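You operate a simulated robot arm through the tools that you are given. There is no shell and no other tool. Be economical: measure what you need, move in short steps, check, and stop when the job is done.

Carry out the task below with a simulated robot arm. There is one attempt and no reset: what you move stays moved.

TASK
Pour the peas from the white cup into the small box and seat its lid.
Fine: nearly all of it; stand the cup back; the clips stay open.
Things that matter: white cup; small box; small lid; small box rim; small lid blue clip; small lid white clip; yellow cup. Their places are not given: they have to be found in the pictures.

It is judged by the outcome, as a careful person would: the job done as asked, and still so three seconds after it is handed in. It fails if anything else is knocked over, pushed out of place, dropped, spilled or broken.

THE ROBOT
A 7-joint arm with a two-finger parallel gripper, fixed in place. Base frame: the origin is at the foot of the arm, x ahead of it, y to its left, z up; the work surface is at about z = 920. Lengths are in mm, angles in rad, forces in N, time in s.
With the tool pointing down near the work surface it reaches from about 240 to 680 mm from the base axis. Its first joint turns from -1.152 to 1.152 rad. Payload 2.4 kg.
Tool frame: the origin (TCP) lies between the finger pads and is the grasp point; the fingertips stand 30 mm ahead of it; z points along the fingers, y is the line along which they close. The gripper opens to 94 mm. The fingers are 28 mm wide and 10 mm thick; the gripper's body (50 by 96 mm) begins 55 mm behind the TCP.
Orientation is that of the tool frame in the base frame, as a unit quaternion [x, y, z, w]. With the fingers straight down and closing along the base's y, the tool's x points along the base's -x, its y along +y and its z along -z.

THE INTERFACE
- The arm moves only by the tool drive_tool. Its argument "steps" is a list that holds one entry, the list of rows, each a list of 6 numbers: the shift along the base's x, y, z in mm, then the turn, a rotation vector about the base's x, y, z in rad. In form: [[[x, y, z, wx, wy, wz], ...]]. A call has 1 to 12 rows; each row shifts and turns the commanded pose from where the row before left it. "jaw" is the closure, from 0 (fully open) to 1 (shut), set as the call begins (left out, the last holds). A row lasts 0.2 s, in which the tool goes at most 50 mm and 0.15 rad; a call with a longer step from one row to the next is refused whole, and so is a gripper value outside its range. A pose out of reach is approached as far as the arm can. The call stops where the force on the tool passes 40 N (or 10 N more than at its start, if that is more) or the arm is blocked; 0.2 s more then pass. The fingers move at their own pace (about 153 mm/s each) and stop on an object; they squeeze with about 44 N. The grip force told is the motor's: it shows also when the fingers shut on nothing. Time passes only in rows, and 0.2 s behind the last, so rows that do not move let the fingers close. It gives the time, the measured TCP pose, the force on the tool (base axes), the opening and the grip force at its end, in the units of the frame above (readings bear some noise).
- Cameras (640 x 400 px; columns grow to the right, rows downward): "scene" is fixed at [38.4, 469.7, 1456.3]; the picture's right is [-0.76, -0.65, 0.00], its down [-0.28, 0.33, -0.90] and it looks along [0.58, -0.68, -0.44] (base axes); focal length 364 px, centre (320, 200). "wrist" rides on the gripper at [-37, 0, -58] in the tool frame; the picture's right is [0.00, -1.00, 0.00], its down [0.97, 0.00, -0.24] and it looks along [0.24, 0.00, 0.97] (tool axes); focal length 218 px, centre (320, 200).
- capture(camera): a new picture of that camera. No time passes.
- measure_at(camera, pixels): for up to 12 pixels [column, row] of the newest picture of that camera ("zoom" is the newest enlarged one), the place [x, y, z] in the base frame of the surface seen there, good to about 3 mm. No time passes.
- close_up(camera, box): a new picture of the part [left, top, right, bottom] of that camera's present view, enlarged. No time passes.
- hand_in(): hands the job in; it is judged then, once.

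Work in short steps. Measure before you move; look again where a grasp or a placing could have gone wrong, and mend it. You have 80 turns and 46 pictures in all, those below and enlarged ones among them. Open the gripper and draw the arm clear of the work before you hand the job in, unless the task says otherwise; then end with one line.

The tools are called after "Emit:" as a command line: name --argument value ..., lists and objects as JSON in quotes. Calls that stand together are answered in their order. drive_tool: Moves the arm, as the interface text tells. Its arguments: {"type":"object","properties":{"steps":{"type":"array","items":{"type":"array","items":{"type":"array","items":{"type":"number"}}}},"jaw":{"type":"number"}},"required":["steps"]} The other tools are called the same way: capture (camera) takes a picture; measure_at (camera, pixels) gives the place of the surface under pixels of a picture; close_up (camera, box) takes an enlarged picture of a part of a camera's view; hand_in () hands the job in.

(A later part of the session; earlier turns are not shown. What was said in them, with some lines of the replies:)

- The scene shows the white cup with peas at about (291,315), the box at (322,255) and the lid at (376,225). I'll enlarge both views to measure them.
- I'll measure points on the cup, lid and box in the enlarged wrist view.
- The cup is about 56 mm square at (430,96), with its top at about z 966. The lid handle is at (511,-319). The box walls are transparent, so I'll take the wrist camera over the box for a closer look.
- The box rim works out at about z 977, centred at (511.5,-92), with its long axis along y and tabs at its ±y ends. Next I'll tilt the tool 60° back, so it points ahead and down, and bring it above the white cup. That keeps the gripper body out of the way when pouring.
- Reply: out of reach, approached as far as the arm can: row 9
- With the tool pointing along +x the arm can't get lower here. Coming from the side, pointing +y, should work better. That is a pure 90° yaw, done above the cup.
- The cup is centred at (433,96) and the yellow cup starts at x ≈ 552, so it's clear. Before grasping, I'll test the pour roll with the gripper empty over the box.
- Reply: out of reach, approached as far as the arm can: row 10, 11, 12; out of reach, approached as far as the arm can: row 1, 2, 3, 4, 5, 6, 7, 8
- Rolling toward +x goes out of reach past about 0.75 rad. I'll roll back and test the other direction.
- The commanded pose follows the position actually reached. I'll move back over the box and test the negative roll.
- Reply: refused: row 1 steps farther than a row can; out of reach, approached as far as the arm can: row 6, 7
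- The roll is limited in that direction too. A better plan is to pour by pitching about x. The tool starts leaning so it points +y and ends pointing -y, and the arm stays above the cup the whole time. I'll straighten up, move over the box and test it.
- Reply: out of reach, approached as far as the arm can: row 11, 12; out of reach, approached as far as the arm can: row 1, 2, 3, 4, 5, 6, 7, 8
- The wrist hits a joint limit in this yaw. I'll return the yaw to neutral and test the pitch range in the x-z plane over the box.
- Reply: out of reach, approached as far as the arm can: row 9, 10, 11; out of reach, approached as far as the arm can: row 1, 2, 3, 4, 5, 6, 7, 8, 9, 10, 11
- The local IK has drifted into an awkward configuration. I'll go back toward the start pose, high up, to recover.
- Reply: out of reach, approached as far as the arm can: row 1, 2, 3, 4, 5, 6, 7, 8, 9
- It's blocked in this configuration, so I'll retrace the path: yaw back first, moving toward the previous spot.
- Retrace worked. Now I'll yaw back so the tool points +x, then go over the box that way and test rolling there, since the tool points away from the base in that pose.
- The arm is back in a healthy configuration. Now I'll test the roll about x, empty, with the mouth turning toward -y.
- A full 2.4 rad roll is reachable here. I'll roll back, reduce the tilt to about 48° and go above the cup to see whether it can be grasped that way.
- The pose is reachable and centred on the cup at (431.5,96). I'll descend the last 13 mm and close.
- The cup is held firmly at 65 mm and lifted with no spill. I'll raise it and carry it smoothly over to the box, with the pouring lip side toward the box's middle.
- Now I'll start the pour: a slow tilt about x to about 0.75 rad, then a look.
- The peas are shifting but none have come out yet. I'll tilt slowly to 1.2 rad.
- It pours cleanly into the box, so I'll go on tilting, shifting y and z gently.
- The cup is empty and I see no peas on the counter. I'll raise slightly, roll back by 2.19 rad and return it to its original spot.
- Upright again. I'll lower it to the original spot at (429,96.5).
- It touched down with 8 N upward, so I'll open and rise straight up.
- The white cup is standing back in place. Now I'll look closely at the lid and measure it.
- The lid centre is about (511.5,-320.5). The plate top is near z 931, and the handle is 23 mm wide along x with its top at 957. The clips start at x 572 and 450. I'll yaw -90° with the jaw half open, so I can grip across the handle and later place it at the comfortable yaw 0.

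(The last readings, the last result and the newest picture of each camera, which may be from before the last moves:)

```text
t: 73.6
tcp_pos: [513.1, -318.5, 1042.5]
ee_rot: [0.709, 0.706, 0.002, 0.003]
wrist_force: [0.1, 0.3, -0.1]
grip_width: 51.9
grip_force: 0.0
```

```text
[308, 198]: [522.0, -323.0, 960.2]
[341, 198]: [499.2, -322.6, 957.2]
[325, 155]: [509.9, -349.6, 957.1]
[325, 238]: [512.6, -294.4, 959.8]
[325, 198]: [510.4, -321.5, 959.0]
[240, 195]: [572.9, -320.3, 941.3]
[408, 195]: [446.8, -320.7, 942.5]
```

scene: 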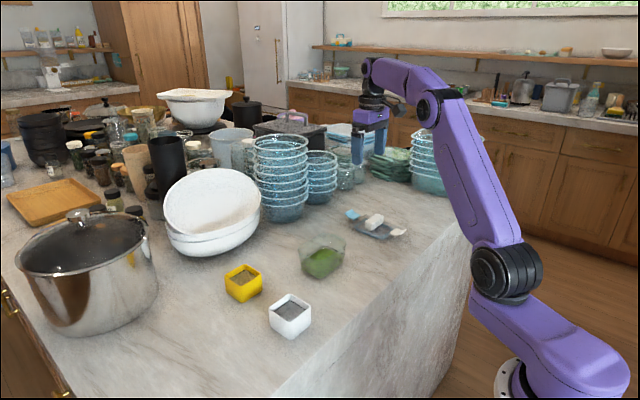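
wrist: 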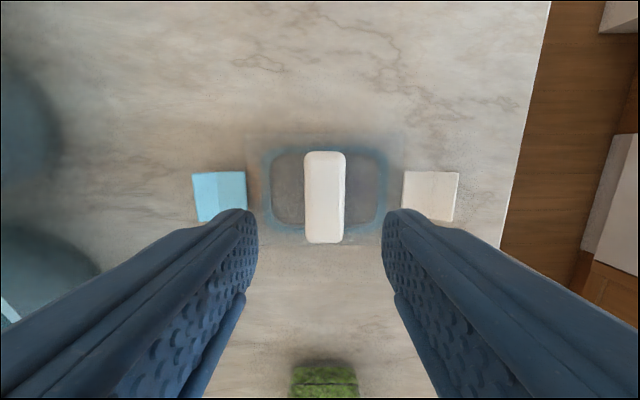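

The handle centre is (511,-321.5). I'll align and descend to z ≈ 966.

Emit:
drive_tool --steps '[[[-2, -2.5, -30, 0, 0, 0], [0, 0, -30, 0, 0, 0], [0, 0, -10, 0, 0, 0], [0, 0, -6, 0, 0, 0]]]'

Emit:
close_up --camera "scene" --box '[325, 190, 425, 255]'

```text
t: 74.6
tcp_pos: [509.9, -319.5, 969.1]
ee_rot: [0.709, 0.705, 0.001, 0.003]
wrist_force: [0.3, 0.0, -0.4]
grip_width: 51.8
grip_force: 0.1
```

```text
6.15 times, centred on (375, 222) of scene
```

zoom: 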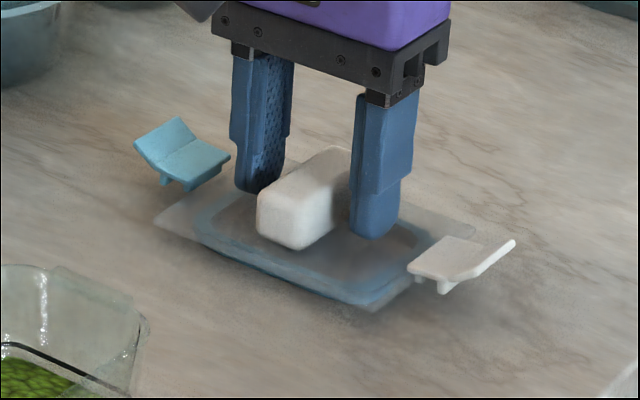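

The fingers straddle the handle, with the tips just above the plate. I'll close and lift.

Emit:
drive_tool --steps '[[[0, 0, 0, 0, 0, 0], [0, 0, 0, 0, 0, 0], [0, 0, 0, 0, 0, 0], [0, 0, 0, 0, 0, 0]]]' --jaw 1

Emit:
drive_tool --steps '[[[0, 0, 10, 0, 0, 0], [0, 0, 20, 0, 0, 0], [0, 0, 30, 0, 0, 0], [0, 0, 40, 0, 0, 0]]]'

Emit:
close_up --camera "scene" --box '[300, 140, 460, 250]'

```text
t: 75.6
tcp_pos: [510.7, -320.4, 970.0]
ee_rot: [0.708, 0.706, 0.002, 0.004]
wrist_force: [-0.5, 0.8, 0.6]
grip_width: 26.9
grip_force: 43.9
```

```text
t: 76.6
tcp_pos: [507.5, -318.9, 1068.9]
ee_rot: [0.708, 0.706, 0.001, 0.003]
wrist_force: [0.5, -0.4, -0.9]
grip_width: 26.9
grip_force: 44.1
```

```text
3.64 times, centred on (380, 195) of scene
```

zoom: 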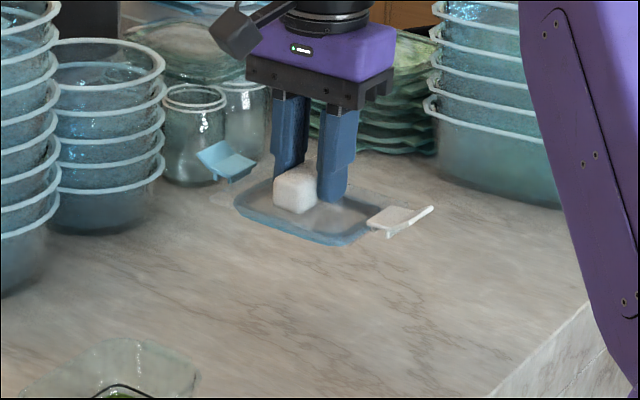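

Lid held, 27 mm. I'll rotate +90° and carry it over the box, blue clip to the +y end.

Emit:
drive_tool --steps '[[[0.4, 20.6, 0, 0, 0, 0.1428], [0.4, 20.6, 0, 0, 0, 0.1428], [0.4, 20.6, 0, 0, 0, 0.1428], [0.4, 20.6, 0, 0, 0, 0.1428], [0.4, 20.6, 0, 0, 0, 0.1428], [0.4, 20.6, 0, 0, 0, 0.1428], [0.4, 20.6, 0, 0, 0, 0.1428], [0.4, 20.6, 0, 0, 0, 0.1428], [0.3, 20.6, 0, 0, 0, 0.1428], [0.3, 20.6, 0, 0, 0, 0.1428], [0.2, 20.6, 0, 0, 0, 0.1428]]]'

Emit:
close_up --camera "scene" --box '[240, 160, 400, 290]'

Emit:
capture --camera "wrist"

```text
t: 79.0
tcp_pos: [514.3, -93.0, 1070.2]
ee_rot: [0.001, 1.0, 0.004, 0.001]
wrist_force: [0.5, -0.5, -0.8]
grip_width: 27.0
grip_force: 43.6
```

```text
3.08 times, centred on (320, 225) of scene
```

zoom: 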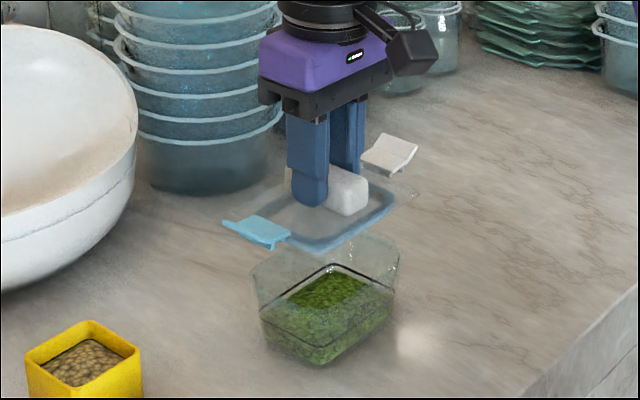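

```text
10 pictures are left
```

wrist: 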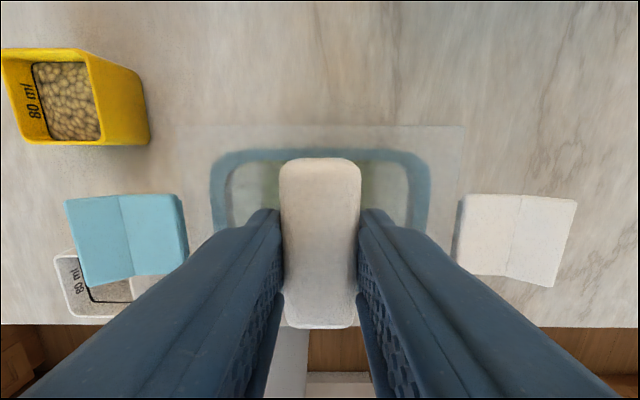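

Emit:
measure_at --camera "wrist" --pixels '[[320, 170], [320, 320], [184, 235], [457, 235], [125, 200], [130, 275], [515, 200], [512, 272], [70, 240], [575, 240]]'

Emit:
measure_at --camera "zoom" --pixels '[[253, 272], [397, 250], [337, 232], [296, 290], [300, 300], [330, 285]]'

```text
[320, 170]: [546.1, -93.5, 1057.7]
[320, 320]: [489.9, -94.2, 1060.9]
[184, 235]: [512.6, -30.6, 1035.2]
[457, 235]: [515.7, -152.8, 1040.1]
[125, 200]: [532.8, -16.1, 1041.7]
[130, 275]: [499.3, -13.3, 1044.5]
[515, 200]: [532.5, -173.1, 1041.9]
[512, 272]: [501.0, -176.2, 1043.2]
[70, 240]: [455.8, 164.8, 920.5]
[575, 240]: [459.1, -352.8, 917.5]
```

```text
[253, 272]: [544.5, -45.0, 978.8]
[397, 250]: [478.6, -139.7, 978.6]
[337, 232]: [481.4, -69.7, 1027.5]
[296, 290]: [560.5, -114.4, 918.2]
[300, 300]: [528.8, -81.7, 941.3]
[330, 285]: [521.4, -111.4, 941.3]
```

The rim corners give the box centre as (511.5,-92.3), while the lid centre is now about (516,-92.5). I'll shift -4.5 mm in x and lower to just above the rim.

Emit:
drive_tool --steps '[[[-4.5, 0.3, -10, 0, 0, 0], [0, 0, -12, 0, 0, 0], [0, 0, -10, 0, 0, 0], [0, 0, 0, 0, 0, 0]]]'

Emit:
close_up --camera "scene" --box '[270, 190, 380, 290]'

Emit:
capture --camera "wrist"

```text
t: 80.0
tcp_pos: [510.0, -93.9, 1037.4]
ee_rot: [0.001, 1.0, 0.003, 0.001]
wrist_force: [0.6, -0.2, -0.1]
grip_width: 27.1
grip_force: 44.0
```

```text
4.00 times, centred on (325, 240) of scene
```

zoom: 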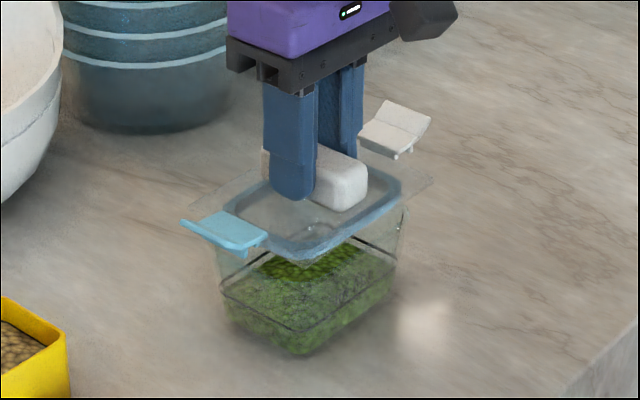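

```text
8 pictures are left
```

wrist: 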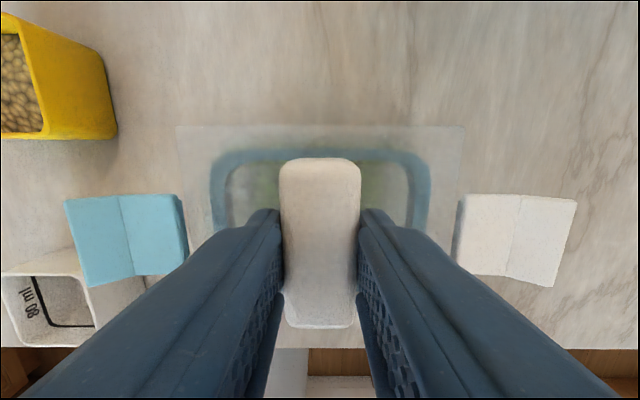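

Emit:
measure_at --camera "wrist" --pixels '[[184, 235], [457, 235], [125, 200], [130, 278], [515, 200], [512, 275], [320, 162], [320, 323]]'

Emit:
drive_tool --steps '[[[0, 0.5, -3, 0, 0, 0], [0, 0, -3, 0, 0, 0], [0, 0, -2, 0, 0, 0]]]'

```text
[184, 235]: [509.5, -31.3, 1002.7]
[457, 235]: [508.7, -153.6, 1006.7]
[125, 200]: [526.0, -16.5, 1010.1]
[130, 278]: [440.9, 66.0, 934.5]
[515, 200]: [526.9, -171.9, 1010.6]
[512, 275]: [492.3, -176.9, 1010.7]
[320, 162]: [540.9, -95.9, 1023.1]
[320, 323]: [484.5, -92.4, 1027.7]
```

```text
t: 80.8
tcp_pos: [507.5, -92.7, 1029.3]
ee_rot: [0.002, 1.0, 0.003, 0.001]
wrist_force: [-0.3, 0.0, -1.5]
grip_width: 27.0
grip_force: 43.7
```

Aligned at about (511,-92.4). I'll descend in small steps and watch the force.

Emit:
drive_tool --steps '[[[0, 0, -1.5, 0, 0, 0], [0, 0, -1.5, 0, 0, 0], [0, 0, -1.5, 0, 0, 0], [0, 0, 0, 0, 0, 0]]]'

Emit:
drive_tool --steps '[[[0, 0, -1.5, 0, 0, 0], [0, 0, -1, 0, 0, 0], [0, 0, 0, 0, 0, 0]]]'

```text
t: 81.8
tcp_pos: [509.3, -91.5, 1025.6]
ee_rot: [0.002, 1.0, 0.004, 0.001]
wrist_force: [-0.2, -1.4, -1.1]
grip_width: 27.3
grip_force: 43.9
```

```text
t: 82.6
tcp_pos: [510.6, -93.8, 1022.3]
ee_rot: [0.002, 1.0, 0.004, 0.001]
wrist_force: [0.1, 0.8, -0.5]
grip_width: 27.1
grip_force: 43.9
```

No contact yet, and the gasket bottom (~973) is now entering the box. I'll continue.

Emit:
drive_tool --steps '[[[0, 0, -1, 0, 0, 0], [0, 0, -1, 0, 0, 0], [0, 0, 0, 0, 0, 0]]]'

Emit:
drive_tool --steps '[[[0, 0, -1, 0, 0, 0], [0, 0, -1, 0, 0, 0], [0, 0, 0, 0, 0, 0]]]'

Emit:
close_up --camera "scene" --box '[280, 200, 370, 280]'

```text
t: 83.4
tcp_pos: [510.7, -92.2, 1020.1]
ee_rot: [0.002, 1.0, 0.004, 0.002]
wrist_force: [0.2, 1.6, 2.2]
grip_width: 27.0
grip_force: 44.2
```

```text
t: 84.2
tcp_pos: [510.2, -92.0, 1020.5]
ee_rot: [0.002, 1.0, 0.002, 0.003]
wrist_force: [-2.0, 3.9, 30.2]
grip_width: 26.8
grip_force: 43.5
```

```text
5.00 times, centred on (325, 240) of scene
```

zoom: 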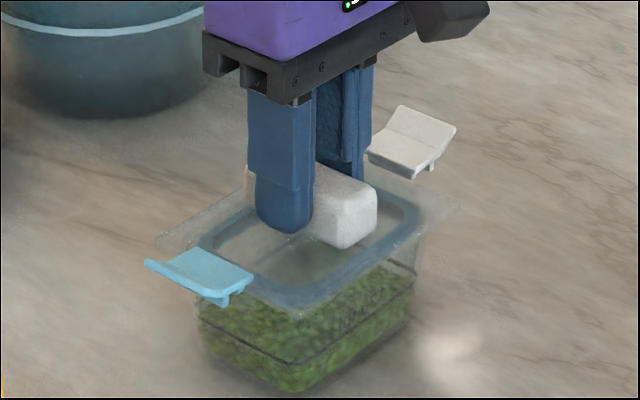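

Contact with 30 N at TCP 1020.2. The lid sits 51.5 mm above where it was, so the gasket is about 6 mm inside the rim and the plate is on the rim. I'll ease the push, release to half open and rise.

Emit:
drive_tool --steps '[[[0, 0, 1, 0, 0, 0], [0, 0, 0, 0, 0, 0]]]'

Emit:
drive_tool --steps '[[[0, 0, 0, 0, 0, 0], [0, 0, 0, 0, 0, 0], [0, 0, 0, 0, 0, 0], [0, 0, 10, 0, 0, 0], [0, 0, 20, 0, 0, 0], [0, 0, 40, 0, 0, 0], [0, 0, 45, 0, 0, 0]]]' --jaw 0.5

Emit:
close_up --camera "scene" --box '[280, 200, 370, 280]'

Emit:
capture --camera "wrist"

```text
t: 84.8
tcp_pos: [509.4, -92.3, 1018.6]
ee_rot: [0.002, 1.0, 0.003, 0.003]
wrist_force: [1.2, 3.6, 21.4]
grip_width: 26.8
grip_force: 43.9
```

```text
t: 86.4
tcp_pos: [510.0, -93.1, 1135.2]
ee_rot: [0.002, 1.0, 0.004, 0.001]
wrist_force: [0.3, -0.5, 0.8]
grip_width: 46.9
grip_force: 0.0
```

```text
5.00 times, centred on (325, 240) of scene
```

zoom: 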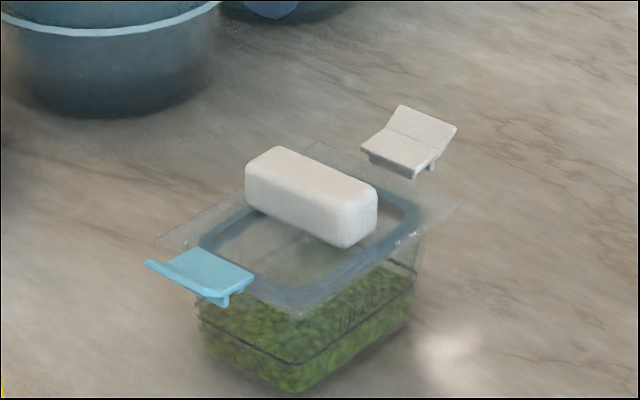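

```text
5 pictures are left
```

wrist: 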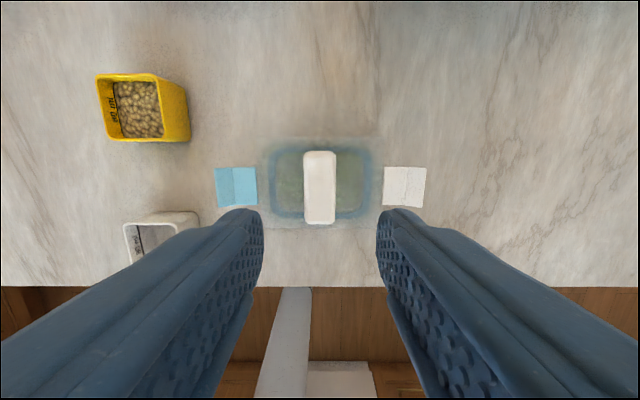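

I'll check that the lid is level and centred.

Emit:
measure_at --camera "wrist" --pixels '[[319, 158], [319, 190], [319, 218], [248, 180], [248, 200], [392, 180], [392, 200], [225, 187], [415, 187]]'

Emit:
measure_at --camera "zoom" --pixels '[[262, 160], [345, 205], [290, 170], [220, 270], [240, 285], [395, 145], [415, 155]]'

```text
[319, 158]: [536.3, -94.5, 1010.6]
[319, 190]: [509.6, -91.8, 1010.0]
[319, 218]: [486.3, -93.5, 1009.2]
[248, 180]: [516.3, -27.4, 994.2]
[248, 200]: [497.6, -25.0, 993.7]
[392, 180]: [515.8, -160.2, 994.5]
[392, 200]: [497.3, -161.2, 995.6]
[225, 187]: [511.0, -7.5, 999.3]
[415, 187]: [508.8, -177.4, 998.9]
```

```text
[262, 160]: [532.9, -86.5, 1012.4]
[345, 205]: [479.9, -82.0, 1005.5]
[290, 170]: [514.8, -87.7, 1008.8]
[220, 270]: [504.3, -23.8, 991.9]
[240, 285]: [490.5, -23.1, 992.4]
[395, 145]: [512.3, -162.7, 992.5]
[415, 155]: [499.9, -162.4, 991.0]
```

The lid is level and centred. I'll take one closer look at the rim-to-lid contact before handing in.

Emit:
close_up --camera "scene" --box '[295, 225, 355, 265]'

```text
10.00 times, centred on (325, 245) of scene
```

zoom: 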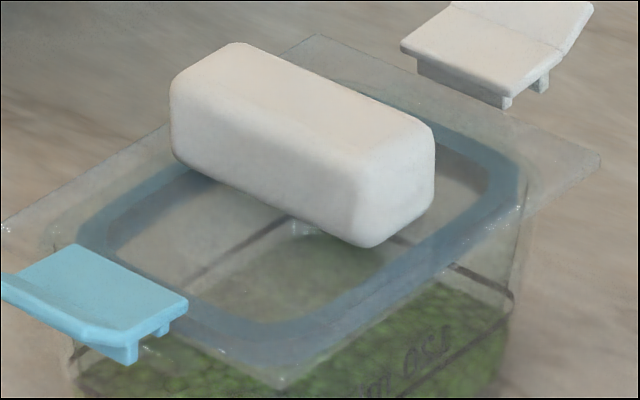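

The lid sits flat with the gasket inside the rim, and both clips are open. I'll draw the arm clear with the gripper open.

Emit:
drive_tool --steps '[[[-10, 0, 40, 0, 0, 0], [-15, 5, 40, 0, 0, 0], [-20, 10, 35, 0, 0, 0], [-20, 10, 0, 0, 0, 0], [0, 0, 0, 0, 0, 0]]]' --jaw 0

Emit:
capture --camera "scene"

```text
t: 87.6
tcp_pos: [444.6, -68.3, 1249.4]
ee_rot: [0.002, 1.0, 0.003, 0.001]
wrist_force: [-0.4, 0.4, -0.1]
grip_width: 94.4
grip_force: 0.0
```

```text
3 pictures are left
```

scene: 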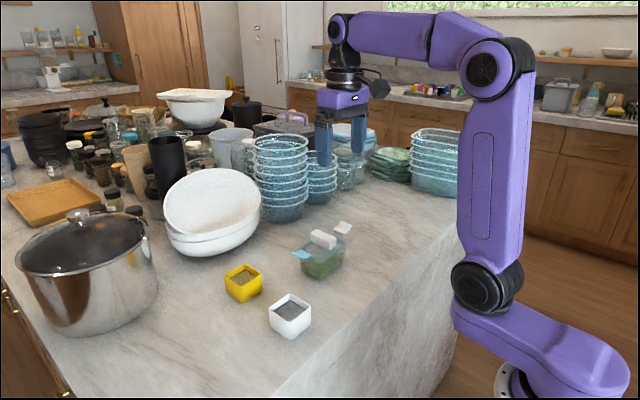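

Everything is in place: the cup at (291,315), the lidded box at (320,255), nothing spilled. I'm handing in.

Emit:
hand_in

```text
The job is handed in.
```

The peas are in the small box, its lid is seated with both clips open, the white cup is back where it stood, and I saw nothing spilled or knocked over.
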